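You operate a simulated robot arm through the tools that you are given. There is no shell and no other tool. Be economical: measure what you need, move in short steps, check, and stop when the job is done.

Carry out the task below with a simulated two-armed robot. There is one attempt and no reset: what you move stays moved.

TASK
Grease the top of the 80 mm steel block with the round brush.
Fine: leave the block on top of the blue cabinet; brush back in its pot, grease tin closed. A coat counts when it lies all over at full strength: go over it till it gets no stronger.
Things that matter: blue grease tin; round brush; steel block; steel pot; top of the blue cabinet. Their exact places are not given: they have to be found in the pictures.

It is judged by the outcome, as a careful person would: the job done as asked, and still so three seconds after it is handed in. It fails if anything else is knocked over, pushed out of place, dropped, spilled or broken.

THE ROBOT
Two 7-joint arms with fingered hands on one trunk, on a base that drives. Base frame: it is fixed to the floor where the robot stands at the start and does not move with it; the origin is under the middle of the robot, x ahead of it, y to its left, z up. Units: mm, degrees, N and s.
The left shoulder is at the start at [183, 125, 1126], the right one opposite. With the tool pointing down near the work surface each hand reaches from about 100 to 740 mm from the robot's upright axis, wherever it stands, measured 20 degrees to its own side. Places, roughly: steel pot [800, -100, 900]; top of the blue cabinet [700, 0, 900]. Payload 3.7 kg a hand.
Tool frame (each hand has its own): the origin (TCP) lies between the finger pads and is the grasp point; the fingertips stand 25 mm ahead of it; z points along the fingers, y is the line along which they close. Largest opening 88 mm; the body of the gripper starts 29 mm behind the TCP. The gripper is a hand of 5 fingers: y runs from the thumb to the fingers, the wrist lies at [-13, -97, -162] in the tool frame, and closing takes about 1.5 s.
Orientation is that of the tool frame in the base frame, as a unit quaternion [x, y, z, w]. With the fingers straight down and the wrist toward the robot, the tool's x, y and z point along [0, 1, 0], [1, 0, 0] and [0, 0, -1] of the base frame.

THE INTERFACE
- The arms move only by the tool jog_arm. It takes "left_plan", "right_plan" or both (then of equal length, played together; a hand with none holds still); each is a list of rows, each an object (a shift or turn left out is 0, a gripper value left out holds the last) with "offset": the shift along the tool's x, y, z in units of 500 mm (1.0 is 500 mm), a list of three; "delta_rot": the turn, a rotation vector about the tool's x, y, z in units of 45 degrees (1.0 is 45 degrees), a list of three. In form: [{"offset": [x, y, z], "delta_rot": [rx, ry, rz]}, ...]. A call has 1 to 8 rows; each row is the pose to reach, as a shift and turn from the pose commanded when the call began, along the tool's axes at that moment. "left_jaw" and "right_jaw" are, for a hand that has rows, the gripper command, from -1 (fully open) to 1 (shut), values between in proportion, set as the call begins (left out, the last holds). A call with a number of a shift or a turn outside -1 to 1 is refused whole. Rows are played at 5 a second. More than 50 mm and 8.6 degrees between two rows, or a gripper value outside its range, and nothing of the call is played. A pose out of reach is approached as far as the arm can. The call stops where the force on the tool passes 40 N (or 10 N more than at its start, if that is more) or the arm is blocked; 0.2 s more then pass. The fingers move at their own pace (about 45 mm/s each) and stop on an object; they squeeze with about 31 N. The grip force told is the motor's: it shows also when the fingers shut on nothing. Time passes only in rows, and 0.2 s behind the last, so rows that repeat a pose let the fingers close. It gives the time, the measured TCP pose, the force on the tool (base axes), the opening and the grip force at its end, in the units of the frame above (readings bear some noise), with the torque about the TCP (base axes, N m) and any sound that the robot's microphone picked up.
- Cameras (640 x 400 px; columns grow to the right, rows downward): "scene" is now at [295.5, -10.7, 1274.9]; the picture's right is [-0.11, -0.99, 0.00], its down [-0.46, 0.05, -0.89] and it looks along [0.88, -0.10, -0.47] (base axes); focal length 214 px, centre (320, 200). "left" rides on the left gripper at [-59, -79, -105] in its tool frame; the picture's right is [-0.73, -0.32, 0.61], its down [0.62, -0.68, 0.38] and it looks along [0.29, 0.66, 0.70] (tool axes); focal length 234 px, centre (320, 200). "right" rides on the right gripper at [59, -79, -105] in its tool frame; the picture's right is [-0.73, 0.32, -0.61], its down [-0.62, -0.68, 0.38] and it looks along [-0.29, 0.66, 0.70] (tool axes); focal length 234 px, centre (320, 200).
- get_image(camera): a new picture of that camera. No time passes.
- move_column(by): slides the trunk up (or, below 0, down) by that many mm; the arms and the scene camera ride with it, the base frame stays. It gives what a move gives, with no picture.
- base_move(legs): drives the robot by 1 to 6 legs, each [ahead, left, turn to the left] in mm, mm and degrees, along the robot's own axes; the way and the turn of a leg run together, so that a leg with both is an arc; at most 1500 mm and 180 degrees a leg. The arms and the cameras ride along, it lands a little off, and it stops where it bumps. It gives what a move gives.
- move_fingers(index, middle, ring, little, thumb_bend, thumb_turn, hand): sets how far each is bent, from 0 (flat) to 100 (curled in); at 30 the hand is open as for a grip, at 70 the pads meet at the TCP. One left out holds its place. A second passes; each finger stops where it meets its share of the squeeze, and holds until it gets a number again. A gripper value or a shape takes the hand back. It gives what a move gives, with no picture; readings hold the bend of each and the force on index, middle, ring, little, thumb and palm. thumb_turn goes from beside the hand (0) to across from the fingers (100), as for a grip.
- preshape(shape, hand): the hand has 5 fingers and takes this shape, open, in about a second: jaw (thumb against the fingers, like two jaws); tri (thumb and two fingers); tip (a fingertip pinch); poke (one finger out to press); point (the index stretched); flat (the hand flat); cup (the hand cupped); fist (a fist). The gripper value then closes the fingers along that shape, each until it touches; the sizes above hold for jaw. It gives what a move gives, with no picture.
- aim_head(pan, tilt): turns the head with the scene camera to pan (to the left, within 80 degrees either way) and tilt (down, from -29 to 69), counted from straight ahead of the robot. It gives what a move gives.
- probe_pixels(camera, pixels): for up to 12 pixels [column, row] of the newest picture of that camera ("zoom" is the newest enlarged one), the place [x, y, z] in the base frame of the surface seen there, good to about 2 mm. No time passes.
- zoom(camera, box): a new picture of the part [left, top, right, bottom] of that camera's present view, enlarged. No time passes.
- job_done(): hands the job in; it is judged then, once.

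Go step by step. Measure first, check grasps and placings, and put right what went wrong. The budget is 80 turns and 58 pictures, counting those below and the enlarged ones. Unless the task says otherwise, let go and move clear before handing in, and close with one line.

The tools are called after "Request:" as a command line: name --argument value ..., lists and objects as JSON in quotes. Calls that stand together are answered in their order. jog_arm: Moves the arms, as the interface text tells. Its arguments: {"type":"object","properties":{"left_plan":{"type":"array","items":{"type":"object","properties":{"offset":{"type":"array","items":{"type":"number"}},"delta_rot":{"type":"array","items":{"type":"number"}}}}},"left_jaw":{"type":"number"},"right_plan":{"type":"array","items":{"type":"object","properties":{"offset":{"type":"array","items":{"type":"number"}},"delta_rot":{"type":"array","items":{"type":"number"}}}}},"right_jaw":{"type":"number"}},"required":[]} The other tools are called the same way: move_column (by) slides the trunk up or down; preshape (shape, hand) gives the hand a shape; move_fingers (index, middle, ring, little, thumb_bend, thumb_turn, hand) moves the fingers one by one; base_move (legs) drives the base; aim_head (pan, tilt) turns the head that bears the scene camera; get_image (camera) takes a picture; probe_pixels (camera, pixels) gives the place of the surface under pixels of a picture; zoom (camera, box) takes an enlarged picture of a part of a camera's view; job_done () hands the job in.

At the start:

```text
clock: 0.0
left_eef_pos: [490.9, 180.0, 1262.6]
left_ee_rot: [0.707, 0.707, 0.001, 0.0]
left_wrist_force: [0.7, 0.9, -0.5]
left_torque: [-0.03, -0.01, -0.01]
left_grip_width: 87.7
left_grip_force: 0.1
left_shape: jaw
left_bend: [30.0, 30.0, 30.0, 30.0, 30.0, 98.0]
left_finger forces: [0.0, 0.1, 0.0, 0.0, 0.1, 0.1]
right_eef_pos: [414.5, -195.3, 1289.9]
right_ee_rot: [0.707, 0.707, -0.001, -0.001]
right_wrist_force: [0.4, 0.3, 0.3]
right_torque: [0.01, 0.03, -0.06]
right_grip_width: 87.7
right_grip_force: 0.1
right_shape: jaw
right_bend: [30.0, 30.0, 30.0, 30.0, 30.0, 98.0]
right_finger forces: [0.0, 0.0, 0.0, 0.0, 0.0, 0.0]
trunk travel left (down, up): [-150.0, 265.0]
robot x, y, heading: [-4.4, -0.6, -0.1]
head pan, tilt: [-6.5, 27.7]
```

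scene: 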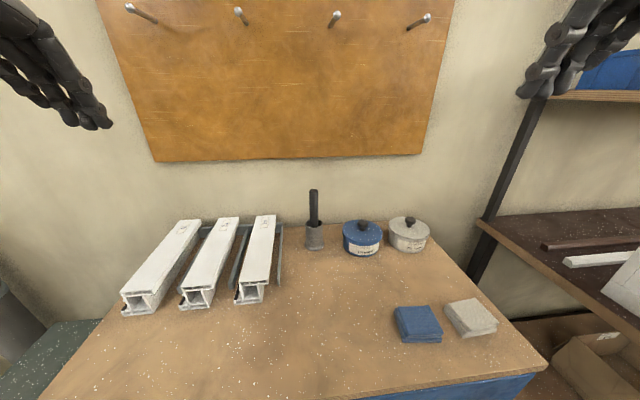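
right: 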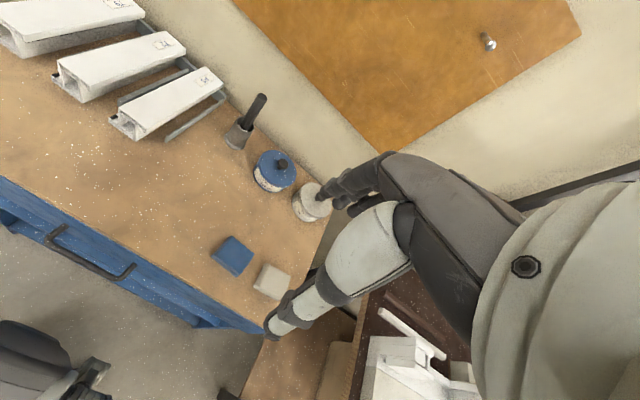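
left: 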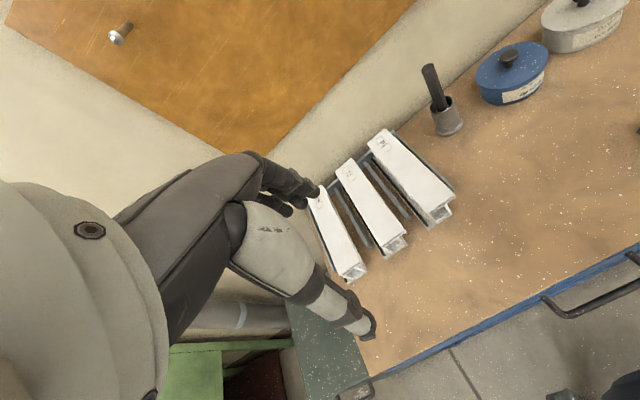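

The scene shows a cabinet top with three white box sections, a pot with a brush at (314,230), a blue tin (362,238) and a white tin, but no clear steel block yet. I'll zoom in and look around.

Request:
zoom --camera "scene" --box '[100, 170, 300, 330]'

Request:
zoom --camera "scene" --box '[280, 170, 520, 350]'

Request:
aim_head --pan -60 --tilt 35

Request:
get_image --camera "scene"

```text
2.50 times, centred on (200, 250) of scene
```

zoom: 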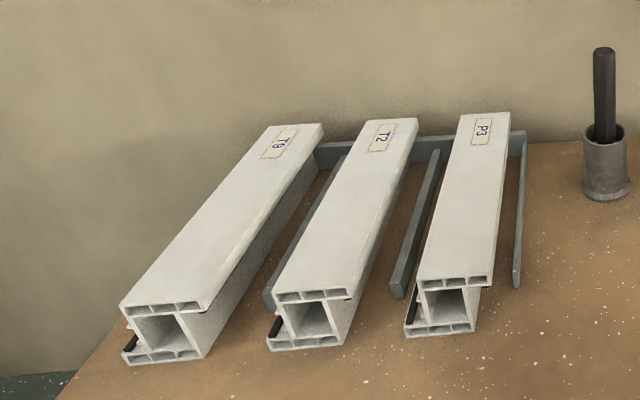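

```text
2.22 times, centred on (400, 260) of scene
```

zoom: 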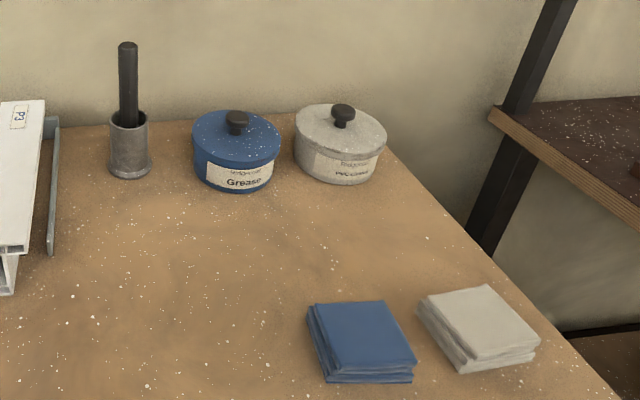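

```text
clock: 1.2
left_eef_pos: [491.0, 179.7, 1263.8]
left_ee_rot: [0.707, 0.707, -0.001, 0.0]
left_wrist_force: [0.8, 0.0, 0.9]
left_torque: [0.05, 0.01, 0.01]
left_grip_width: 87.7
left_grip_force: 0.1
left_shape: jaw
left_bend: [30.0, 30.0, 30.0, 30.0, 30.0, 98.0]
left_finger forces: [0.0, 0.0, 0.1, 0.1, 0.0, 0.0]
right_eef_pos: [414.5, -196.5, 1291.3]
right_ee_rot: [0.706, 0.708, -0.001, 0.0]
right_wrist_force: [-0.1, -0.2, 0.2]
right_torque: [-0.03, 0.03, -0.02]
right_grip_width: 87.9
right_grip_force: 0.1
right_shape: jaw
right_bend: [30.0, 30.0, 30.0, 30.0, 30.0, 98.0]
right_finger forces: [0.0, 0.0, 0.1, 0.1, 0.1, 0.1]
trunk travel left (down, up): [-150.0, 265.0]
robot x, y, heading: [3.2, 1.4, -0.1]
head pan, tilt: [-60.0, 35.0]
```

```text
52 pictures are left
```

scene: 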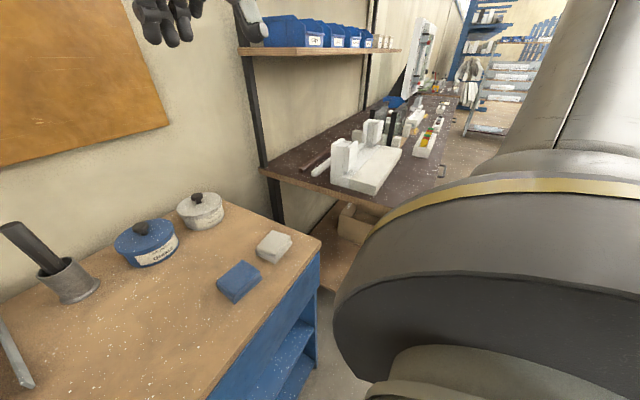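

No steel block on the cabinet so far; a bench at (370,165) holds white parts and the cabinet has open shelves at (285,350). I'll zoom on the bench and look left and down.

Request:
zoom --camera "scene" --box '[250, 60, 490, 210]'

Request:
aim_head --pan 0 --tilt 62

Request:
get_image --camera "scene"

Request:
aim_head --pan 60 --tilt 35

Request:
get_image --camera "scene"

```text
2.67 times, centred on (370, 135) of scene
```

zoom: 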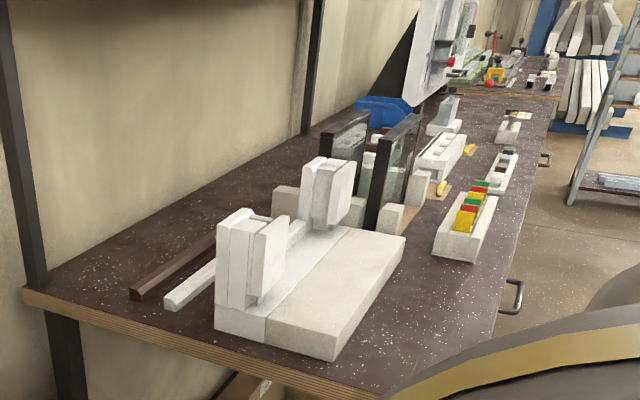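

```text
clock: 2.5
left_eef_pos: [491.0, 179.8, 1262.4]
left_ee_rot: [0.707, 0.707, 0.0, 0.001]
left_wrist_force: [-0.1, -0.5, 0.1]
left_torque: [0.02, 0.02, 0.0]
left_grip_width: 87.8
left_grip_force: 0.0
left_shape: jaw
left_bend: [30.0, 30.0, 30.0, 30.0, 30.0, 98.0]
left_finger forces: [0.0, 0.0, 0.0, 0.1, 0.0, 0.1]
right_eef_pos: [414.3, -195.7, 1291.6]
right_ee_rot: [0.706, 0.708, -0.001, 0.0]
right_wrist_force: [0.6, -0.3, -0.9]
right_torque: [0.01, -0.01, -0.01]
right_grip_width: 87.9
right_grip_force: 0.0
right_shape: jaw
right_bend: [30.0, 30.0, 30.0, 30.0, 30.0, 98.0]
right_finger forces: [0.0, 0.0, 0.1, 0.0, 0.0, 0.0]
trunk travel left (down, up): [-150.0, 265.0]
robot x, y, heading: [2.0, 3.5, 0.2]
head pan, tilt: [0.0, 62.0]
```

```text
50 pictures are left
```

scene: 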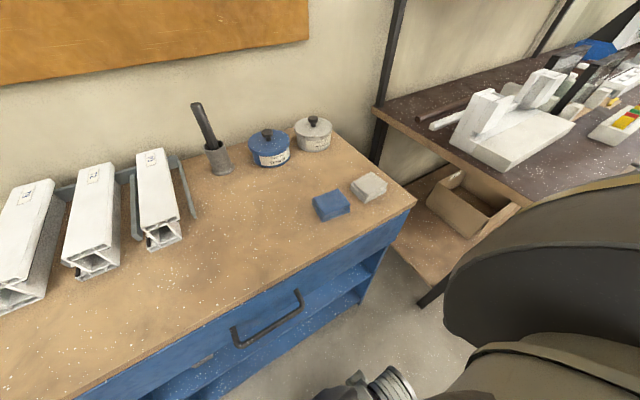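

```text
clock: 3.8
left_eef_pos: [489.2, 180.3, 1263.2]
left_ee_rot: [0.707, 0.707, 0.0, 0.0]
left_wrist_force: [0.7, 0.8, 0.2]
left_torque: [0.03, 0.0, 0.02]
left_grip_width: 87.7
left_grip_force: 0.1
left_shape: jaw
left_bend: [30.0, 30.0, 30.0, 30.0, 30.0, 98.0]
left_finger forces: [0.0, 0.0, 0.0, 0.0, 0.0, 0.0]
right_eef_pos: [414.7, -195.4, 1291.2]
right_ee_rot: [0.706, 0.708, 0.0, -0.001]
right_wrist_force: [-0.3, -0.3, -0.3]
right_torque: [-0.02, 0.03, -0.03]
right_grip_width: 87.9
right_grip_force: 0.1
right_shape: jaw
right_bend: [30.0, 30.0, 30.0, 30.0, 30.0, 98.0]
right_finger forces: [0.0, 0.1, 0.0, 0.0, 0.1, 0.0]
trunk travel left (down, up): [-150.0, 265.0]
robot x, y, heading: [-1.0, -0.9, -0.3]
head pan, tilt: [60.0, 35.0]
```

```text
49 pictures are left
```

scene: 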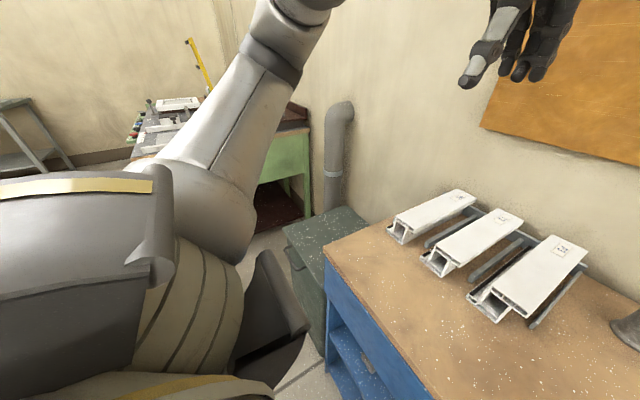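

Still no steel block. I'll look behind through the sides by backing away and scanning the cabinet's front with its open shelves.

Request:
base_move --legs '[[-700, 0, 0]]'

Request:
aim_head --pan 0 --tilt 40

Request:
get_image --camera "scene"

```text
clock: 7.6
left_eef_pos: [-199.2, 179.9, 1263.8]
left_ee_rot: [0.705, 0.709, 0.001, 0.0]
left_wrist_force: [-1.0, 0.1, 0.2]
left_torque: [0.01, 0.02, -0.01]
left_grip_width: 87.7
left_grip_force: 0.0
left_shape: jaw
left_bend: [30.0, 30.0, 30.0, 30.0, 30.0, 98.0]
left_finger forces: [0.0, 0.0, 0.0, 0.0, 0.0, 0.0]
right_eef_pos: [-272.9, -194.4, 1291.2]
right_ee_rot: [0.704, 0.71, 0.0, -0.001]
right_wrist_force: [-0.3, 0.0, 0.1]
right_torque: [-0.01, -0.02, 0.03]
right_grip_width: 87.6
right_grip_force: 0.0
right_shape: jaw
right_bend: [30.0, 30.0, 30.0, 30.0, 30.0, 98.0]
right_finger forces: [0.1, 0.0, 0.1, 0.0, 0.0, 0.1]
trunk travel left (down, up): [-150.0, 265.0]
robot x, y, heading: [-688.4, -4.7, 0.2]
head pan, tilt: [60.0, 35.0]
```

```text
clock: 8.9
left_eef_pos: [-199.1, 181.5, 1263.6]
left_ee_rot: [0.705, 0.71, 0.001, -0.001]
left_wrist_force: [-0.4, 0.1, -0.5]
left_torque: [-0.02, -0.01, -0.05]
left_grip_width: 87.3
left_grip_force: 0.1
left_shape: jaw
left_bend: [30.0, 30.0, 30.0, 30.0, 30.0, 98.0]
left_finger forces: [0.1, 0.1, 0.0, 0.0, 0.0, 0.1]
right_eef_pos: [-273.0, -195.1, 1289.9]
right_ee_rot: [0.704, 0.71, -0.001, -0.001]
right_wrist_force: [0.5, -0.4, -0.1]
right_torque: [-0.02, 0.01, 0.01]
right_grip_width: 87.7
right_grip_force: 0.0
right_shape: jaw
right_bend: [30.0, 30.0, 30.0, 30.0, 30.0, 98.0]
right_finger forces: [0.0, 0.0, 0.0, 0.1, 0.1, 0.0]
trunk travel left (down, up): [-150.0, 265.0]
robot x, y, heading: [-688.0, 1.6, 0.5]
head pan, tilt: [0.0, 40.0]
```

```text
48 pictures are left
```

scene: 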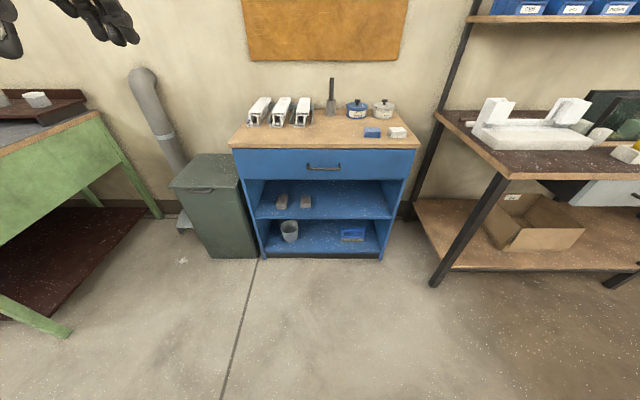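

On the middle shelf there are two small blocks at (283,201) and (305,200). I'll zoom on the shelves.

Request:
zoom --camera "scene" --box '[240, 170, 400, 260]'

Request:
probe_pixels --camera "scene" --pixels '[[283, 196], [283, 203], [305, 196], [306, 204], [300, 212], [300, 218], [350, 233], [388, 216], [262, 216], [325, 168], [322, 152], [290, 232]]'

```text
4.00 times, centred on (320, 215) of scene
```

zoom: 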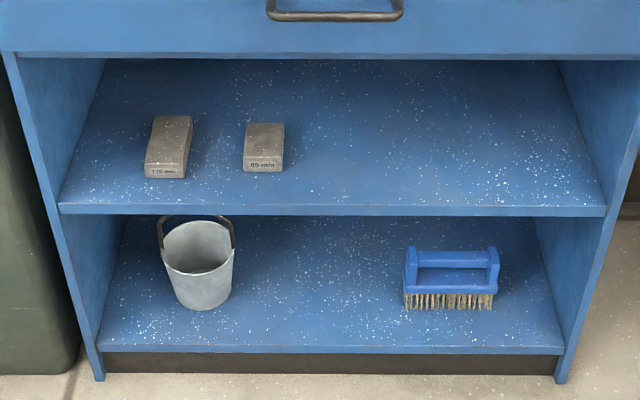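

```text
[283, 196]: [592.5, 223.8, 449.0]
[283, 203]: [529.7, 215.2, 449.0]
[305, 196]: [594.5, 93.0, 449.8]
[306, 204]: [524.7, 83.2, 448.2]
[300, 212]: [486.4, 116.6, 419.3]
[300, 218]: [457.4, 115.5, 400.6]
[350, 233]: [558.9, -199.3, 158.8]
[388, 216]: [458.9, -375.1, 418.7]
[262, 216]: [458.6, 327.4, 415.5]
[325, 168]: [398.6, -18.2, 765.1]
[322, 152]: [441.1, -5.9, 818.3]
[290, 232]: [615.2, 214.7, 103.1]
```

Two labelled blocks about 30 mm high stand on the shelf (z≈419). I'll read the labels.

Request:
zoom --camera "scene" --box '[270, 190, 318, 220]'

Request:
probe_pixels --camera "zoom" --pixels '[[110, 80], [225, 80], [80, 175], [220, 190], [420, 105], [560, 105], [420, 185], [560, 190], [490, 150], [150, 215], [490, 210], [330, 150]]'

```text
13.33 times, centred on (294, 205) of scene
```

zoom: 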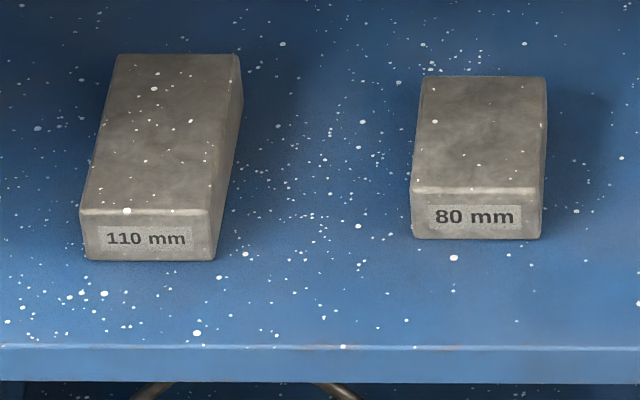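

```text
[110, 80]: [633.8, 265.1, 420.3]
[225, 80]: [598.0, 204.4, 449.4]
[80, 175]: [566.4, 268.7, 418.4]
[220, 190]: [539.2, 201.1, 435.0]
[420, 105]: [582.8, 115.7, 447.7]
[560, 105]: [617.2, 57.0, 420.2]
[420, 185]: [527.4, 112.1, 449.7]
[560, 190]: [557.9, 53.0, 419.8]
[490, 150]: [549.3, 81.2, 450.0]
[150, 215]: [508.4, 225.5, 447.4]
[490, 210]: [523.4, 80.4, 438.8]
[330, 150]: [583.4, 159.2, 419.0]
```

The 80 mm block is the right one, about x 523–603, y 53–112, z 419–449, with the shelf opening up to z≈765. I'll lower the trunk and turn the left hand (closing along base y) while descending out here, clear of the cabinet.

Request:
move_column --by -150

Request:
jog_arm --left_plan '[{"offset": [0, 0, 0.07], "delta_rot": [0, 0, -0.125]}, {"offset": [0, 0, 0.14], "delta_rot": [0, 0, -0.25]}, {"offset": [0, 0, 0.21], "delta_rot": [0, 0, -0.375]}, {"offset": [0, 0, 0.28], "delta_rot": [0, 0, -0.5]}, {"offset": [0, 0, 0.35], "delta_rot": [0, 0, -0.625]}, {"offset": [0, 0, 0.42], "delta_rot": [0, 0, -0.75]}, {"offset": [0, 0, 0.49], "delta_rot": [0, 0, -0.875]}, {"offset": [0, 0, 0.56], "delta_rot": [0, 0, -1.0]}]'

Request:
jog_arm --left_plan '[{"offset": [0, 0, 0.07], "delta_rot": [0, 0, -0.125]}, {"offset": [0, 0, 0.14], "delta_rot": [0, 0, -0.25]}, {"offset": [0, 0, 0.21], "delta_rot": [0, 0, -0.375]}, {"offset": [0, 0, 0.28], "delta_rot": [0, 0, -0.5]}, {"offset": [0, 0, 0.35], "delta_rot": [0, 0, -0.625]}, {"offset": [0, 0, 0.42], "delta_rot": [0, 0, -0.75]}, {"offset": [0, 0, 0.49], "delta_rot": [0, 0, -0.875]}, {"offset": [0, 0, 0.56], "delta_rot": [0, 0, -1.0]}]'

```text
clock: 10.7
left_eef_pos: [-136.5, 180.3, 1060.2]
left_ee_rot: [0.701, 0.705, -0.074, -0.073]
left_wrist_force: [0.1, 0.6, 0.0]
left_torque: [0.02, -0.05, -0.02]
left_grip_width: 87.6
left_grip_force: 0.1
left_shape: jaw
left_bend: [30.0, 30.0, 30.0, 30.0, 30.0, 98.0]
left_finger forces: [0.0, 0.0, 0.1, 0.1, 0.0, 0.1]
right_eef_pos: [-274.7, -194.7, 1140.6]
right_ee_rot: [0.704, 0.71, 0.0, 0.0]
right_wrist_force: [0.0, 0.8, 0.8]
right_torque: [-0.02, -0.01, 0.03]
right_grip_width: 87.9
right_grip_force: 0.0
right_shape: jaw
right_bend: [30.0, 30.0, 30.0, 30.0, 30.0, 98.0]
right_finger forces: [0.0, 0.0, 0.0, 0.0, 0.1, 0.0]
trunk travel left (down, up): [0.0, 416.0]
robot x, y, heading: [-691.3, -3.7, 0.2]
head pan, tilt: [0.0, 40.0]
```

```text
clock: 12.5
left_eef_pos: [-129.6, 155.7, 774.8]
left_ee_rot: [0.376, 0.921, -0.039, -0.096]
left_wrist_force: [0.4, -0.2, 0.0]
left_torque: [0.0, 0.0, 0.0]
left_grip_width: 87.4
left_grip_force: 0.0
left_shape: jaw
left_bend: [30.0, 30.0, 30.0, 30.0, 30.0, 98.0]
left_finger forces: [0.1, 0.1, 0.1, 0.0, 0.0, 0.1]
left hand out of reach, approached as far as the arm can: row 3, 4, 5, 6, 7, 8
right_eef_pos: [-272.5, -195.4, 1140.6]
right_ee_rot: [0.705, 0.709, 0.0, -0.001]
right_wrist_force: [-0.4, -1.1, -0.6]
right_torque: [-0.02, -0.02, -0.01]
right_grip_width: 87.5
right_grip_force: 0.1
right_shape: jaw
right_bend: [30.0, 30.0, 30.0, 30.0, 30.0, 98.0]
right_finger forces: [0.0, 0.0, 0.0, 0.0, 0.0, 0.0]
trunk travel left (down, up): [0.0, 416.0]
robot x, y, heading: [-692.6, 1.8, 0.5]
head pan, tilt: [0.0, 40.0]
```

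```text
clock: 14.3
left_eef_pos: [-187.9, 157.0, 502.2]
left_ee_rot: [-0.003, 0.994, -0.001, -0.105]
left_wrist_force: [0.3, 0.8, -0.1]
left_torque: [-0.03, 0.01, -0.01]
left_grip_width: 87.4
left_grip_force: 0.0
left_shape: jaw
left_bend: [30.0, 30.0, 30.0, 30.0, 30.0, 98.0]
left_finger forces: [0.1, 0.0, 0.0, 0.0, 0.0, 0.1]
left hand out of reach, approached as far as the arm can: row 8
right_eef_pos: [-272.2, -193.7, 1141.1]
right_ee_rot: [0.704, 0.71, -0.001, 0.0]
right_wrist_force: [0.0, 0.3, -0.7]
right_torque: [-0.02, 0.04, -0.01]
right_grip_width: 87.7
right_grip_force: 0.0
right_shape: jaw
right_bend: [30.0, 30.0, 30.0, 30.0, 30.0, 98.0]
right_finger forces: [0.0, 0.0, 0.0, 0.0, 0.1, 0.1]
trunk travel left (down, up): [0.0, 416.0]
robot x, y, heading: [-690.6, -2.7, 0.4]
head pan, tilt: [0.0, 40.0]
```

The hand is at rel. (503,160,502) but tilted 12° backward. I'll pitch it about 42° so the fingers point forward-down, at this height.

Request:
jog_arm --left_plan '[{"delta_rot": [0, -0.12, 0]}, {"delta_rot": [0, -0.24, 0]}, {"delta_rot": [0, -0.36, 0]}, {"delta_rot": [0, -0.48, 0]}, {"delta_rot": [0, -0.6, 0]}, {"delta_rot": [0, -0.72, 0]}, {"delta_rot": [0, -0.84, 0]}, {"delta_rot": [0, -0.95, 0]}]'

Request:
get_image --camera "left"

Request:
aim_head --pan 0 --tilt 60

Request:
get_image --camera "scene"

```text
clock: 16.1
left_eef_pos: [-187.3, 154.8, 503.8]
left_ee_rot: [-0.003, 0.964, 0.002, 0.267]
left_wrist_force: [-0.6, 0.2, 0.2]
left_torque: [0.01, -0.01, 0.01]
left_grip_width: 87.9
left_grip_force: 0.0
left_shape: jaw
left_bend: [30.0, 30.0, 30.0, 30.0, 30.0, 98.0]
left_finger forces: [0.0, 0.0, 0.1, 0.0, 0.1, 0.0]
left hand out of reach, approached as far as the arm can: row 1, 2, 3, 4, 5, 6
right_eef_pos: [-272.8, -195.9, 1141.1]
right_ee_rot: [0.704, 0.71, -0.001, -0.001]
right_wrist_force: [-0.4, -0.4, 0.2]
right_torque: [0.0, -0.02, 0.0]
right_grip_width: 87.8
right_grip_force: 0.1
right_shape: jaw
right_bend: [30.0, 30.0, 30.0, 30.0, 30.0, 98.0]
right_finger forces: [0.0, 0.0, 0.1, 0.0, 0.0, 0.1]
trunk travel left (down, up): [0.0, 416.0]
robot x, y, heading: [-688.2, -1.8, 0.2]
head pan, tilt: [0.0, 40.0]
```

```text
45 pictures are left
```

left: 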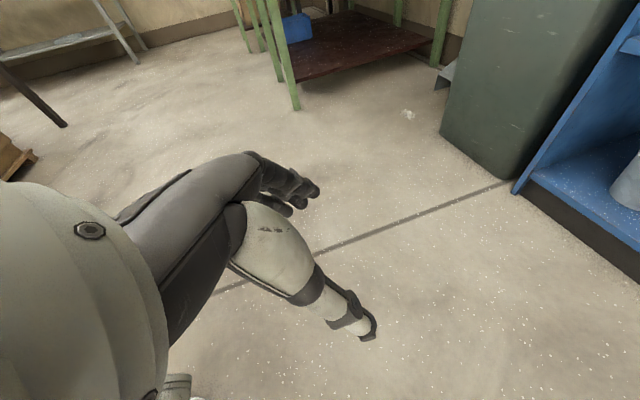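

```text
clock: 16.9
left_eef_pos: [-186.9, 155.3, 503.7]
left_ee_rot: [-0.003, 0.964, 0.001, 0.265]
left_wrist_force: [-0.5, 0.5, -0.5]
left_torque: [-0.04, 0.01, 0.02]
left_grip_width: 88.0
left_grip_force: 0.0
left_shape: jaw
left_bend: [30.0, 30.0, 30.0, 30.0, 30.0, 98.0]
left_finger forces: [0.0, 0.0, 0.1, 0.1, 0.0, 0.1]
right_eef_pos: [-273.0, -194.6, 1140.6]
right_ee_rot: [0.705, 0.71, -0.001, 0.0]
right_wrist_force: [0.5, -0.5, -0.3]
right_torque: [-0.02, 0.01, -0.02]
right_grip_width: 88.1
right_grip_force: 0.0
right_shape: jaw
right_bend: [30.0, 30.0, 30.0, 30.0, 30.0, 98.0]
right_finger forces: [0.0, 0.1, 0.0, 0.1, 0.0, 0.0]
trunk travel left (down, up): [0.0, 416.0]
robot x, y, heading: [-689.7, -1.2, 0.4]
head pan, tilt: [0.0, 60.0]
```

```text
44 pictures are left
```

scene: 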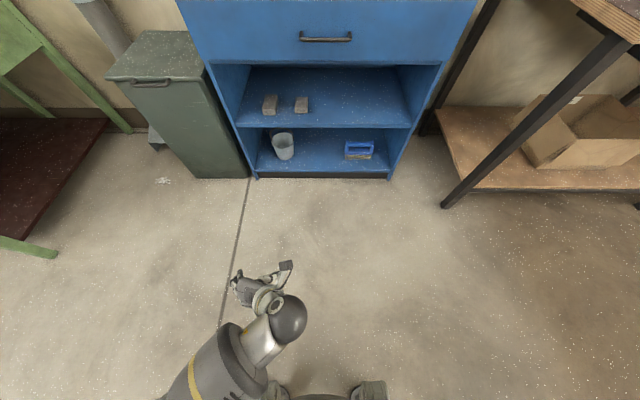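

The hand is now pitched 31° forward at rel. (501,157,504). I'll test in free space whether it can go 60 mm further forward and down to z≈440, then back up.

Request:
jog_arm --left_plan '[{"offset": [-0.05, 0, 0.03]}, {"offset": [-0.103, 0, 0.062]}, {"offset": [-0.069, 0, 0.118]}, {"offset": [-0.036, 0, 0.173]}, {"offset": [-0.036, 0, 0.173]}]'

Request:
jog_arm --left_plan '[{"offset": [-0.035, 0, -0.055]}, {"offset": [-0.067, 0, -0.111]}, {"offset": [-0.067, 0, -0.111]}]'

```text
clock: 18.3
left_eef_pos: [-90.5, 196.2, 501.1]
left_ee_rot: [-0.003, 0.939, 0.029, 0.343]
left_wrist_force: [1.3, 0.3, 0.3]
left_torque: [0.01, 0.02, 0.03]
left_grip_width: 87.8
left_grip_force: 0.1
left_shape: jaw
left_bend: [30.0, 30.0, 30.0, 30.0, 30.0, 98.0]
left_finger forces: [0.0, 0.0, 0.0, 0.0, 0.0, 0.1]
right_eef_pos: [-287.6, -200.9, 1148.5]
right_ee_rot: [0.704, 0.71, 0.008, 0.003]
right_wrist_force: [0.3, -1.1, 0.6]
right_torque: [0.04, -0.01, 0.02]
right_grip_width: 87.8
right_grip_force: 0.0
right_shape: jaw
right_bend: [30.0, 30.0, 30.0, 30.0, 30.0, 98.0]
right_finger forces: [0.1, 0.0, 0.1, 0.0, 0.0, 0.1]
trunk travel left (down, up): [0.0, 416.0]
robot x, y, heading: [-691.6, -1.9, 0.4]
head pan, tilt: [0.0, 60.0]
stopped in row 5 (left hand): the arm was blocked; the commanded pose is now the measured one
```

```text
clock: 19.1
left_eef_pos: [-103.0, 188.4, 541.8]
left_ee_rot: [0.0, 0.947, 0.023, 0.32]
left_wrist_force: [-0.4, 0.2, -0.5]
left_torque: [0.01, 0.02, -0.03]
left_grip_width: 87.9
left_grip_force: 0.1
left_shape: jaw
left_bend: [30.0, 30.0, 30.0, 30.0, 30.0, 98.0]
left_finger forces: [0.0, 0.1, 0.0, 0.1, 0.0, 0.0]
right_eef_pos: [-272.5, -195.4, 1140.3]
right_ee_rot: [0.705, 0.71, -0.001, -0.002]
right_wrist_force: [0.1, 0.4, 0.4]
right_torque: [-0.02, -0.02, 0.01]
right_grip_width: 87.5
right_grip_force: 0.0
right_shape: jaw
right_bend: [30.0, 30.0, 30.0, 30.0, 30.0, 98.0]
right_finger forces: [0.0, 0.0, 0.1, 0.0, 0.1, 0.0]
trunk travel left (down, up): [0.0, 416.0]
robot x, y, heading: [-691.1, -0.6, 0.7]
head pan, tilt: [0.0, 60.0]
```

The arm got blocked low down — likely the elbow against the robot's own body. Let me look at the posture.

Request:
aim_head --pan 30 --tilt 69

Request:
get_image --camera "scene"

```text
clock: 20.0
left_eef_pos: [-100.3, 188.8, 544.7]
left_ee_rot: [-0.002, 0.947, 0.023, 0.321]
left_wrist_force: [-0.6, 0.7, -0.5]
left_torque: [0.01, 0.02, 0.0]
left_grip_width: 87.7
left_grip_force: 0.1
left_shape: jaw
left_bend: [30.0, 30.0, 30.0, 30.0, 30.0, 98.0]
left_finger forces: [0.0, 0.1, 0.0, 0.0, 0.0, 0.1]
right_eef_pos: [-272.0, -195.8, 1139.6]
right_ee_rot: [0.704, 0.71, -0.001, -0.001]
right_wrist_force: [-0.1, -0.1, -0.5]
right_torque: [-0.01, -0.01, -0.01]
right_grip_width: 87.7
right_grip_force: 0.1
right_shape: jaw
right_bend: [30.0, 30.0, 30.0, 30.0, 30.0, 98.0]
right_finger forces: [0.0, 0.1, 0.1, 0.1, 0.0, 0.0]
trunk travel left (down, up): [0.0, 416.0]
robot x, y, heading: [-690.5, -1.3, 0.3]
head pan, tilt: [30.0, 68.8]
```

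```text
43 pictures are left
```

scene: 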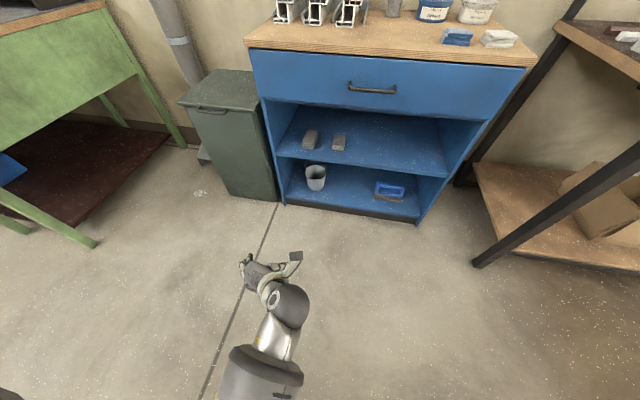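

The arm looks stretched out; reach shortens at this depth. I'll retract 110 mm and then test going down to z≈440 there.

Request:
jog_arm --left_plan '[{"offset": [0.07, 0, -0.054]}, {"offset": [0.14, 0, -0.107]}, {"offset": [0.174, 0, -0.134]}, {"offset": [0.235, 0, -0.055]}, {"offset": [0.296, 0, 0.025]}, {"offset": [0.296, 0, 0.025]}]'

```text
refused: row 5 steps farther than a row can; nothing moved
```

Request:
jog_arm --left_plan '[{"offset": [0.07, 0, -0.054]}, {"offset": [0.14, 0, -0.107]}, {"offset": [0.174, 0, -0.134]}, {"offset": [0.215, 0, -0.081]}, {"offset": [0.256, 0, -0.028]}, {"offset": [0.296, 0, 0.025]}, {"offset": [0.296, 0, 0.025]}]'

```text
clock: 20.9
left_eef_pos: [-121.7, 208.8, 580.3]
left_ee_rot: [0.041, 0.912, 0.048, 0.405]
left_wrist_force: [-0.2, -0.4, -0.6]
left_torque: [0.0, -0.01, 0.01]
left_grip_width: 88.1
left_grip_force: 0.1
left_shape: jaw
left_bend: [30.0, 30.0, 30.0, 30.0, 30.0, 98.0]
left_finger forces: [0.1, 0.1, 0.0, 0.0, 0.0, 0.0]
right_eef_pos: [-262.8, -186.1, 1139.3]
right_ee_rot: [0.705, 0.71, -0.007, -0.001]
right_wrist_force: [-1.1, 0.1, 0.4]
right_torque: [-0.03, -0.02, 0.02]
right_grip_width: 87.7
right_grip_force: 0.1
right_shape: jaw
right_bend: [30.0, 30.0, 30.0, 30.0, 30.0, 98.0]
right_finger forces: [0.1, 0.1, 0.0, 0.0, 0.0, 0.0]
trunk travel left (down, up): [0.0, 416.0]
robot x, y, heading: [-689.2, 1.4, 0.5]
head pan, tilt: [30.0, 68.8]
stopped in row 4 (left hand): the arm was blocked; the commanded pose is now the measured one
```

Blocked again while retracting, so the elbow is probably touching the robot's body. I'll look with the settled head camera.

Request:
get_image --camera "scene"

```text
42 pictures are left
```

scene: 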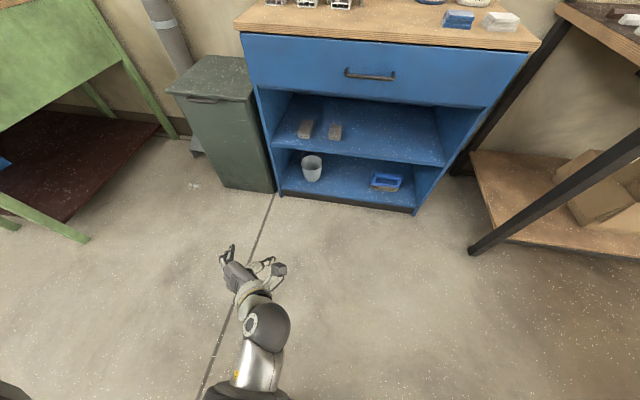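

The forearm comes down in front of the body because the wrist sits inboard of the hand. I'll lift and move the hand outward (left) so the elbow swings clear.

Request:
jog_arm --left_plan '[{"offset": [-0.038, 0.034, -0.059]}, {"offset": [-0.076, 0.067, -0.118]}, {"offset": [-0.114, 0.1, -0.177]}, {"offset": [-0.153, 0.134, -0.236]}, {"offset": [-0.191, 0.168, -0.295]}, {"offset": [-0.229, 0.2, -0.354]}, {"offset": [-0.267, 0.235, -0.413]}, {"offset": [-0.267, 0.235, -0.413]}]'

Request:
get_image --camera "scene"

```text
clock: 21.5
left_eef_pos: [-121.2, 245.1, 659.8]
left_ee_rot: [0.107, 0.898, 0.083, 0.419]
left_wrist_force: [-0.8, 0.5, 0.4]
left_torque: [-0.02, 0.0, 0.0]
left_grip_width: 88.5
left_grip_force: 0.0
left_shape: jaw
left_bend: [30.0, 30.0, 30.0, 30.0, 30.0, 98.0]
left_finger forces: [0.0, 0.0, 0.1, 0.0, 0.0, 0.1]
left hand out of reach, approached as far as the arm can: row 3
right_eef_pos: [-260.1, -185.6, 1135.8]
right_ee_rot: [0.704, 0.71, -0.009, -0.003]
right_wrist_force: [0.0, 0.1, -0.7]
right_torque: [0.0, -0.04, -0.03]
right_grip_width: 87.7
right_grip_force: 0.1
right_shape: jaw
right_bend: [30.0, 30.0, 30.0, 30.0, 30.0, 98.0]
right_finger forces: [0.0, 0.1, 0.0, 0.1, 0.1, 0.1]
trunk travel left (down, up): [0.0, 416.0]
robot x, y, heading: [-689.4, -2.6, 0.7]
head pan, tilt: [30.0, 68.8]
stopped in row 3 (left hand): the arm was blocked; the commanded pose is now the measured one
```

```text
41 pictures are left
```

scene: 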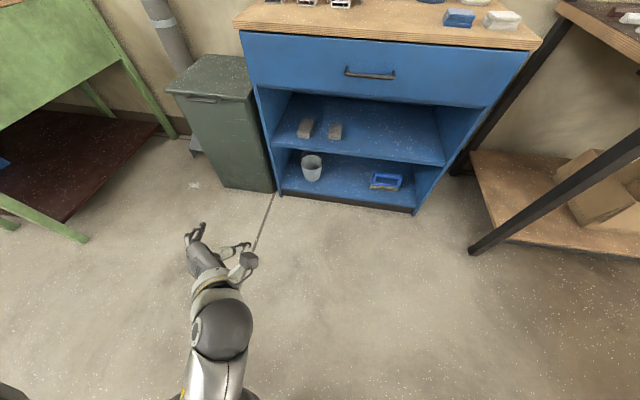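

Column lowering itself had disturbed the left arm, so the left elbow is fouling the base. I'll raise the trunk back 150 to free it.

Request:
move_column --by 150

Request:
aim_head --pan 60 --tilt 69

Request:
get_image --camera "scene"

```text
clock: 23.3
left_eef_pos: [-115.6, 244.0, 837.6]
left_ee_rot: [0.106, 0.887, 0.093, 0.44]
left_wrist_force: [-0.1, -0.3, -0.1]
left_torque: [0.0, 0.0, 0.0]
left_grip_width: 88.1
left_grip_force: 0.0
left_shape: jaw
left_bend: [30.0, 30.0, 30.0, 30.0, 30.0, 97.0]
left_finger forces: [0.0, 0.0, 0.0, 0.1, 0.0, 0.0]
right_eef_pos: [-272.9, -195.7, 1291.2]
right_ee_rot: [0.704, 0.71, 0.0, -0.001]
right_wrist_force: [0.3, -0.1, -0.2]
right_torque: [-0.01, 0.01, 0.0]
right_grip_width: 88.2
right_grip_force: 0.0
right_shape: jaw
right_bend: [30.0, 30.0, 30.0, 30.0, 30.0, 98.0]
right_finger forces: [0.0, 0.0, 0.0, 0.0, 0.1, 0.1]
trunk travel left (down, up): [-150.0, 265.0]
robot x, y, heading: [-689.9, 1.4, 0.5]
head pan, tilt: [30.0, 68.8]
```

```text
clock: 24.2
left_eef_pos: [-116.9, 244.3, 838.1]
left_ee_rot: [0.106, 0.886, 0.093, 0.441]
left_wrist_force: [0.0, -0.6, -0.7]
left_torque: [-0.01, 0.02, -0.01]
left_grip_width: 88.0
left_grip_force: 0.0
left_shape: jaw
left_bend: [30.0, 30.0, 30.0, 30.0, 30.0, 98.0]
left_finger forces: [0.0, 0.0, 0.0, 0.1, 0.0, 0.0]
right_eef_pos: [-274.6, -196.1, 1291.8]
right_ee_rot: [0.705, 0.71, 0.0, -0.001]
right_wrist_force: [0.1, 0.4, 0.8]
right_torque: [0.0, 0.02, -0.02]
right_grip_width: 87.8
right_grip_force: 0.0
right_shape: jaw
right_bend: [30.0, 30.0, 30.0, 30.0, 30.0, 98.0]
right_finger forces: [0.1, 0.0, 0.1, 0.0, 0.1, 0.1]
trunk travel left (down, up): [-150.0, 265.0]
robot x, y, heading: [-687.0, -3.5, 0.4]
head pan, tilt: [60.0, 68.8]
```

```text
40 pictures are left
```

scene: 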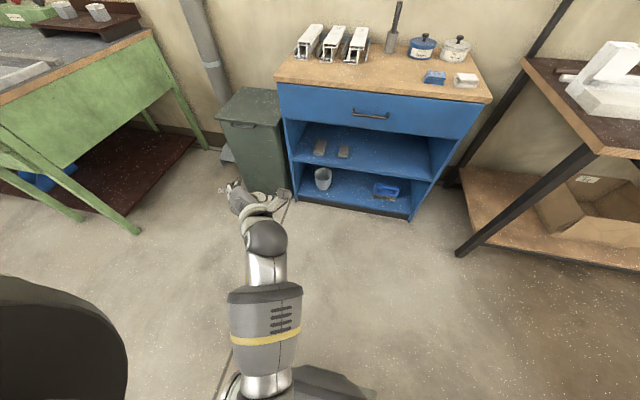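

The view shows the forearm coming from the middle of the base front, i.e. elbow inboard and fouling. I'll unwind the left arm to an upright, less-turned pose and then approach with the wrist outboard instead.

Request:
jog_arm --left_plan '[{"offset": [-0.032, 0.018, -0.061], "delta_rot": [0.085, 0.124, 0.081]}, {"offset": [-0.064, 0.036, -0.122], "delta_rot": [0.17, 0.249, 0.161]}, {"offset": [-0.096, 0.053, -0.184], "delta_rot": [0.256, 0.373, 0.242]}, {"offset": [-0.128, 0.071, -0.245], "delta_rot": [0.341, 0.498, 0.323]}, {"offset": [-0.16, 0.089, -0.306], "delta_rot": [0.426, 0.622, 0.404]}, {"offset": [-0.193, 0.107, -0.368], "delta_rot": [0.511, 0.747, 0.484]}, {"offset": [-0.225, 0.124, -0.429], "delta_rot": [0.597, 0.871, 0.565]}, {"offset": [-0.257, 0.142, -0.49], "delta_rot": [0.682, 0.996, 0.646]}]'

Request:
get_image --camera "scene"

```text
clock: 26.0
left_eef_pos: [-212.0, 341.1, 1083.4]
left_ee_rot: [0.381, 0.924, -0.016, -0.017]
left_wrist_force: [0.0, -0.3, -0.3]
left_torque: [0.02, -0.02, -0.01]
left_grip_width: 88.0
left_grip_force: 0.0
left_shape: jaw
left_bend: [30.0, 30.0, 30.0, 30.0, 30.0, 98.0]
left_finger forces: [0.0, 0.1, 0.0, 0.1, 0.1, 0.0]
left hand out of reach, approached as far as the arm can: row 3, 4, 5, 6, 7, 8
right_eef_pos: [-276.9, -195.2, 1292.5]
right_ee_rot: [0.705, 0.709, 0.002, 0.001]
right_wrist_force: [-0.5, 0.1, -0.6]
right_torque: [0.04, 0.0, 0.02]
right_grip_width: 87.7
right_grip_force: 0.1
right_shape: jaw
right_bend: [30.0, 30.0, 30.0, 30.0, 30.0, 98.0]
right_finger forces: [0.1, 0.1, 0.0, 0.1, 0.0, 0.0]
trunk travel left (down, up): [-150.0, 265.0]
robot x, y, heading: [-686.8, -2.2, 0.3]
head pan, tilt: [60.0, 68.8]
```

```text
39 pictures are left
```

scene: 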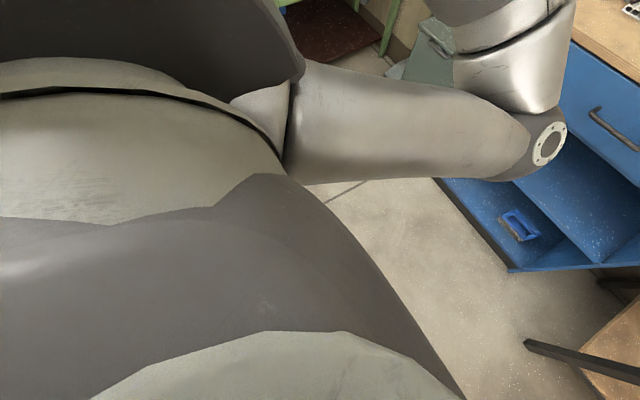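

The elbow of the left arm now sits inboard in front of the trunk. I'll compare with the untouched right arm's posture.

Request:
aim_head --pan -50 --tilt 60

Request:
aim_head --pan -50 --tilt 60

Request:
get_image --camera "scene"

```text
clock: 27.9
left_eef_pos: [-208.7, 340.3, 1079.3]
left_ee_rot: [0.382, 0.924, -0.016, -0.019]
left_wrist_force: [0.1, 0.2, 0.0]
left_torque: [-0.01, 0.03, 0.02]
left_grip_width: 87.7
left_grip_force: 0.1
left_shape: jaw
left_bend: [30.0, 30.0, 30.0, 30.0, 30.0, 98.0]
left_finger forces: [0.0, 0.0, 0.0, 0.1, 0.0, 0.0]
right_eef_pos: [-273.6, -194.5, 1291.8]
right_ee_rot: [0.704, 0.71, 0.0, -0.001]
right_wrist_force: [-1.2, -0.4, 0.4]
right_torque: [0.03, 0.0, 0.01]
right_grip_width: 87.9
right_grip_force: 0.0
right_shape: jaw
right_bend: [30.0, 30.0, 30.0, 30.0, 30.0, 98.0]
right_finger forces: [0.1, 0.1, 0.0, 0.1, 0.1, 0.1]
trunk travel left (down, up): [-150.0, 265.0]
robot x, y, heading: [-690.3, -4.0, 0.3]
head pan, tilt: [-50.0, 60.0]
```

```text
clock: 28.5
left_eef_pos: [-208.9, 342.0, 1078.5]
left_ee_rot: [0.382, 0.924, -0.015, -0.019]
left_wrist_force: [-0.1, -0.6, -0.1]
left_torque: [-0.04, -0.02, -0.01]
left_grip_width: 87.8
left_grip_force: 0.1
left_shape: jaw
left_bend: [30.0, 30.0, 30.0, 30.0, 30.0, 98.0]
left_finger forces: [0.0, 0.1, 0.1, 0.0, 0.0, 0.1]
right_eef_pos: [-273.2, -194.4, 1291.2]
right_ee_rot: [0.705, 0.71, -0.001, 0.0]
right_wrist_force: [-0.9, 0.4, 0.0]
right_torque: [0.0, -0.02, 0.02]
right_grip_width: 88.0
right_grip_force: 0.1
right_shape: jaw
right_bend: [30.0, 30.0, 30.0, 30.0, 30.0, 98.0]
right_finger forces: [0.1, 0.0, 0.1, 0.0, 0.0, 0.0]
trunk travel left (down, up): [-150.0, 265.0]
robot x, y, heading: [-687.5, -2.0, 0.2]
head pan, tilt: [-50.0, 60.0]
```

```text
38 pictures are left
```

scene: 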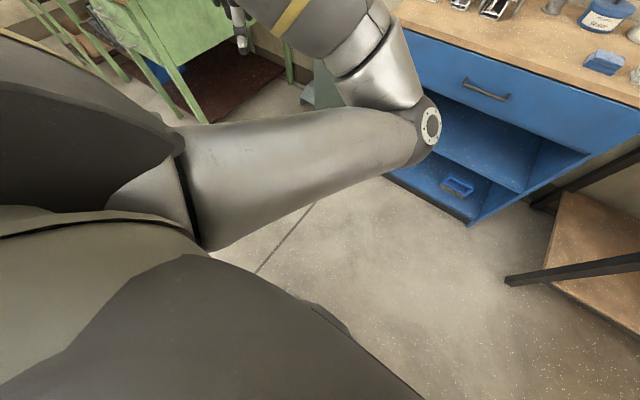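

The elbow is forward of the trunk. I'll turn the hand clockwise (wrist outboard) at this height and check how the elbow moves.

Request:
jog_arm --left_plan '[{"offset": [0, 0, 0], "delta_rot": [0, 0, 0.125]}, {"offset": [0, 0, 0], "delta_rot": [0, 0, 0.25]}, {"offset": [0, 0, 0], "delta_rot": [0, 0, 0.375]}, {"offset": [0, 0, 0], "delta_rot": [0, 0, 0.5]}, {"offset": [0, 0, 0], "delta_rot": [0, 0, 0.625]}, {"offset": [0, 0, 0], "delta_rot": [0, 0, 0.75]}, {"offset": [0, 0, 0], "delta_rot": [0, 0, 0.875]}, {"offset": [0, 0, 0], "delta_rot": [0, 0, 1.0]}]'

Request:
jog_arm --left_plan '[{"offset": [0, 0, 0], "delta_rot": [0, 0, 0.125]}, {"offset": [0, 0, 0], "delta_rot": [0, 0, 0.25]}, {"offset": [0, 0, 0], "delta_rot": [0, 0, 0.375]}, {"offset": [0, 0, 0], "delta_rot": [0, 0, 0.5]}, {"offset": [0, 0, 0], "delta_rot": [0, 0, 0.625]}, {"offset": [0, 0, 0], "delta_rot": [0, 0, 0.75]}, {"offset": [0, 0, 0], "delta_rot": [0, 0, 0.875]}, {"offset": [0, 0, 0], "delta_rot": [0, 0, 1.0]}]'

Request:
aim_head --pan 20 --tilt 65

Request:
aim_head --pan 20 --tilt 65

Request:
get_image --camera "scene"

```text
clock: 30.3
left_eef_pos: [-214.9, 361.5, 1077.8]
left_ee_rot: [0.708, 0.706, -0.02, -0.011]
left_wrist_force: [0.7, -1.1, 0.2]
left_torque: [-0.02, 0.03, 0.05]
left_grip_width: 87.9
left_grip_force: 0.1
left_shape: jaw
left_bend: [30.0, 30.0, 30.0, 30.0, 30.0, 98.0]
left_finger forces: [0.0, 0.0, 0.1, 0.0, 0.0, 0.0]
left hand out of reach, approached as far as the arm can: row 1, 2, 3, 4, 5, 6, 7, 8
right_eef_pos: [-273.4, -194.8, 1291.5]
right_ee_rot: [0.705, 0.709, -0.001, 0.0]
right_wrist_force: [-0.4, 0.2, -0.1]
right_torque: [-0.02, -0.01, 0.0]
right_grip_width: 87.9
right_grip_force: 0.1
right_shape: jaw
right_bend: [30.0, 30.0, 30.0, 30.0, 30.0, 98.0]
right_finger forces: [0.0, 0.0, 0.0, 0.1, 0.0, 0.1]
trunk travel left (down, up): [-150.0, 265.0]
robot x, y, heading: [-689.2, -1.6, 0.4]
head pan, tilt: [-50.0, 60.0]
```

```text
clock: 32.1
left_eef_pos: [-216.8, 359.6, 1079.0]
left_ee_rot: [0.924, 0.382, -0.024, -0.002]
left_wrist_force: [0.1, 0.2, -0.4]
left_torque: [0.01, -0.04, 0.02]
left_grip_width: 87.9
left_grip_force: 0.1
left_shape: jaw
left_bend: [30.0, 30.0, 30.0, 30.0, 30.0, 98.0]
left_finger forces: [0.0, 0.1, 0.1, 0.0, 0.0, 0.0]
right_eef_pos: [-273.7, -194.9, 1290.7]
right_ee_rot: [0.704, 0.71, -0.001, 0.0]
right_wrist_force: [0.0, 0.1, 0.0]
right_torque: [-0.02, -0.01, -0.01]
right_grip_width: 87.8
right_grip_force: 0.0
right_shape: jaw
right_bend: [30.0, 30.0, 30.0, 30.0, 30.0, 98.0]
right_finger forces: [0.0, 0.1, 0.0, 0.1, 0.0, 0.1]
trunk travel left (down, up): [-150.0, 265.0]
robot x, y, heading: [-687.1, -0.6, 0.3]
head pan, tilt: [-50.0, 60.0]
```

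```text
clock: 33.5
left_eef_pos: [-216.4, 361.0, 1078.5]
left_ee_rot: [0.923, 0.383, -0.024, -0.003]
left_wrist_force: [-0.2, -0.6, -0.2]
left_torque: [-0.01, -0.03, 0.0]
left_grip_width: 88.2
left_grip_force: 0.0
left_shape: jaw
left_bend: [30.0, 30.0, 30.0, 30.0, 30.0, 98.0]
left_finger forces: [0.0, 0.0, 0.0, 0.0, 0.0, 0.1]
right_eef_pos: [-274.0, -195.1, 1289.6]
right_ee_rot: [0.704, 0.71, 0.0, 0.0]
right_wrist_force: [0.6, -0.3, 0.6]
right_torque: [-0.02, -0.02, 0.0]
right_grip_width: 87.9
right_grip_force: 0.0
right_shape: jaw
right_bend: [30.0, 30.0, 30.0, 30.0, 30.0, 98.0]
right_finger forces: [0.0, 0.1, 0.0, 0.1, 0.0, 0.0]
trunk travel left (down, up): [-150.0, 265.0]
robot x, y, heading: [-688.5, -1.0, 0.5]
head pan, tilt: [20.0, 65.0]
```

```text
clock: 34.1
left_eef_pos: [-216.7, 359.8, 1079.7]
left_ee_rot: [0.923, 0.383, -0.023, -0.002]
left_wrist_force: [-0.2, -0.1, 0.3]
left_torque: [-0.03, 0.0, -0.02]
left_grip_width: 87.7
left_grip_force: 0.1
left_shape: jaw
left_bend: [30.0, 30.0, 30.0, 30.0, 30.0, 98.0]
left_finger forces: [0.0, 0.0, 0.0, 0.0, 0.1, 0.0]
right_eef_pos: [-274.0, -196.5, 1290.1]
right_ee_rot: [0.705, 0.709, 0.0, 0.0]
right_wrist_force: [-0.4, -0.6, -0.5]
right_torque: [-0.01, 0.0, 0.01]
right_grip_width: 87.9
right_grip_force: 0.0
right_shape: jaw
right_bend: [30.0, 30.0, 30.0, 30.0, 30.0, 98.0]
right_finger forces: [0.0, 0.0, 0.0, 0.1, 0.1, 0.1]
trunk travel left (down, up): [-150.0, 265.0]
robot x, y, heading: [-688.6, -2.5, 0.5]
head pan, tilt: [20.0, 65.0]
```

```text
37 pictures are left
```

scene: 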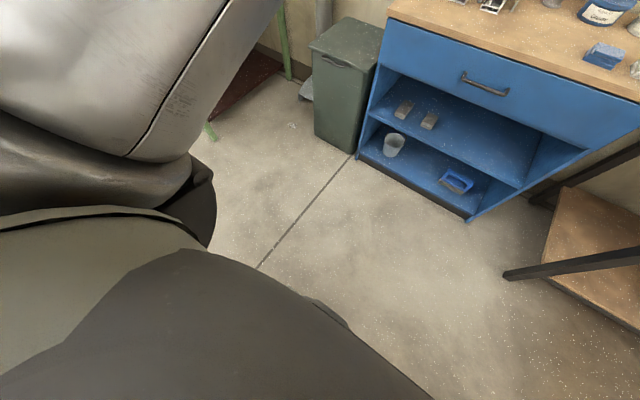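

The elbow is now outboard (upper arm swings left, nothing in front of the trunk), and the hand is yawed -45° relative to the robot. I'll lower the trunk and descend with this posture in free space.

Request:
move_column --by -150

Request:
jog_arm --left_plan '[{"offset": [-0.013, 0.009, 0.075]}, {"offset": [-0.026, 0.019, 0.15]}, {"offset": [-0.04, 0.028, 0.225]}, {"offset": [-0.053, 0.038, 0.3]}, {"offset": [-0.067, 0.047, 0.375]}, {"offset": [-0.08, 0.057, 0.45]}, {"offset": [-0.094, 0.066, 0.525]}, {"offset": [-0.107, 0.076, 0.6]}]'

Request:
jog_arm --left_plan '[{"offset": [0, 0, 0.03], "delta_rot": [0, 0.085, 0]}, {"offset": [0, 0, 0.06], "delta_rot": [0, 0.17, 0]}, {"offset": [0, 0, 0.09], "delta_rot": [0, 0.25, 0]}, {"offset": [0, 0, 0.12], "delta_rot": [0, 0.34, 0]}, {"offset": [0, 0, 0.15], "delta_rot": [0, 0.42, 0]}, {"offset": [0, 0, 0.18], "delta_rot": [0, 0.5, 0]}, {"offset": [0, 0, 0.21], "delta_rot": [0, 0.58, 0]}, {"offset": [0, 0, 0.24], "delta_rot": [0, 0.64, 0]}]'

```text
clock: 35.9
left_eef_pos: [-213.2, 360.3, 923.7]
left_ee_rot: [0.923, 0.384, -0.039, -0.01]
left_wrist_force: [0.4, 0.4, 0.2]
left_torque: [-0.03, -0.01, 0.0]
left_grip_width: 87.7
left_grip_force: 0.2
left_shape: jaw
left_bend: [30.0, 30.0, 30.0, 30.0, 30.0, 98.0]
left_finger forces: [0.0, 0.0, 0.0, 0.1, 0.0, 0.1]
right_eef_pos: [-274.6, -196.2, 1142.4]
right_ee_rot: [0.705, 0.71, 0.0, 0.0]
right_wrist_force: [0.0, 0.6, -0.1]
right_torque: [0.0, -0.01, 0.04]
right_grip_width: 87.6
right_grip_force: 0.0
right_shape: jaw
right_bend: [30.0, 30.0, 30.0, 30.0, 30.0, 98.0]
right_finger forces: [0.1, 0.0, 0.0, 0.0, 0.1, 0.1]
trunk travel left (down, up): [0.0, 416.0]
robot x, y, heading: [-689.0, -3.2, 0.4]
head pan, tilt: [20.0, 65.0]
```

```text
clock: 37.6
left_eef_pos: [-227.9, 288.2, 618.6]
left_ee_rot: [0.922, 0.385, -0.038, -0.011]
left_wrist_force: [0.2, 0.1, 0.0]
left_torque: [-0.02, 0.02, 0.02]
left_grip_width: 88.2
left_grip_force: 0.1
left_shape: jaw
left_bend: [30.0, 30.0, 30.0, 30.0, 30.0, 98.0]
left_finger forces: [0.1, 0.1, 0.0, 0.1, 0.0, 0.0]
left hand out of reach, approached as far as the arm can: row 3, 4, 5, 6, 7, 8
right_eef_pos: [-274.2, -195.8, 1141.5]
right_ee_rot: [0.705, 0.709, -0.001, 0.0]
right_wrist_force: [-0.1, -0.4, 0.0]
right_torque: [-0.03, 0.0, -0.01]
right_grip_width: 87.9
right_grip_force: 0.1
right_shape: jaw
right_bend: [30.0, 30.0, 30.0, 30.0, 30.0, 98.0]
right_finger forces: [0.0, 0.0, 0.0, 0.0, 0.1, 0.0]
trunk travel left (down, up): [0.0, 416.0]
robot x, y, heading: [-692.4, -2.9, 0.4]
head pan, tilt: [20.0, 65.0]
```

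```text
clock: 39.5
left_eef_pos: [-242.2, 325.4, 497.5]
left_ee_rot: [0.903, 0.369, 0.193, -0.103]
left_wrist_force: [1.1, -0.7, 0.2]
left_torque: [-0.02, -0.04, 0.01]
left_grip_width: 88.0
left_grip_force: 0.2
left_shape: jaw
left_bend: [30.0, 30.0, 30.0, 30.0, 30.0, 98.0]
left_finger forces: [0.1, 0.1, 0.0, 0.1, 0.0, 0.0]
left hand out of reach, approached as far as the arm can: row 4, 5, 6, 7, 8
right_eef_pos: [-272.3, -193.8, 1139.9]
right_ee_rot: [0.704, 0.71, 0.0, -0.001]
right_wrist_force: [0.5, 0.3, 0.1]
right_torque: [-0.04, 0.04, -0.02]
right_grip_width: 87.7
right_grip_force: 0.2
right_shape: jaw
right_bend: [30.0, 30.0, 30.0, 30.0, 30.0, 98.0]
right_finger forces: [0.1, 0.0, 0.1, 0.1, 0.0, 0.0]
trunk travel left (down, up): [0.0, 416.0]
robot x, y, heading: [-688.0, -0.3, 0.7]
head pan, tilt: [20.0, 65.0]
```

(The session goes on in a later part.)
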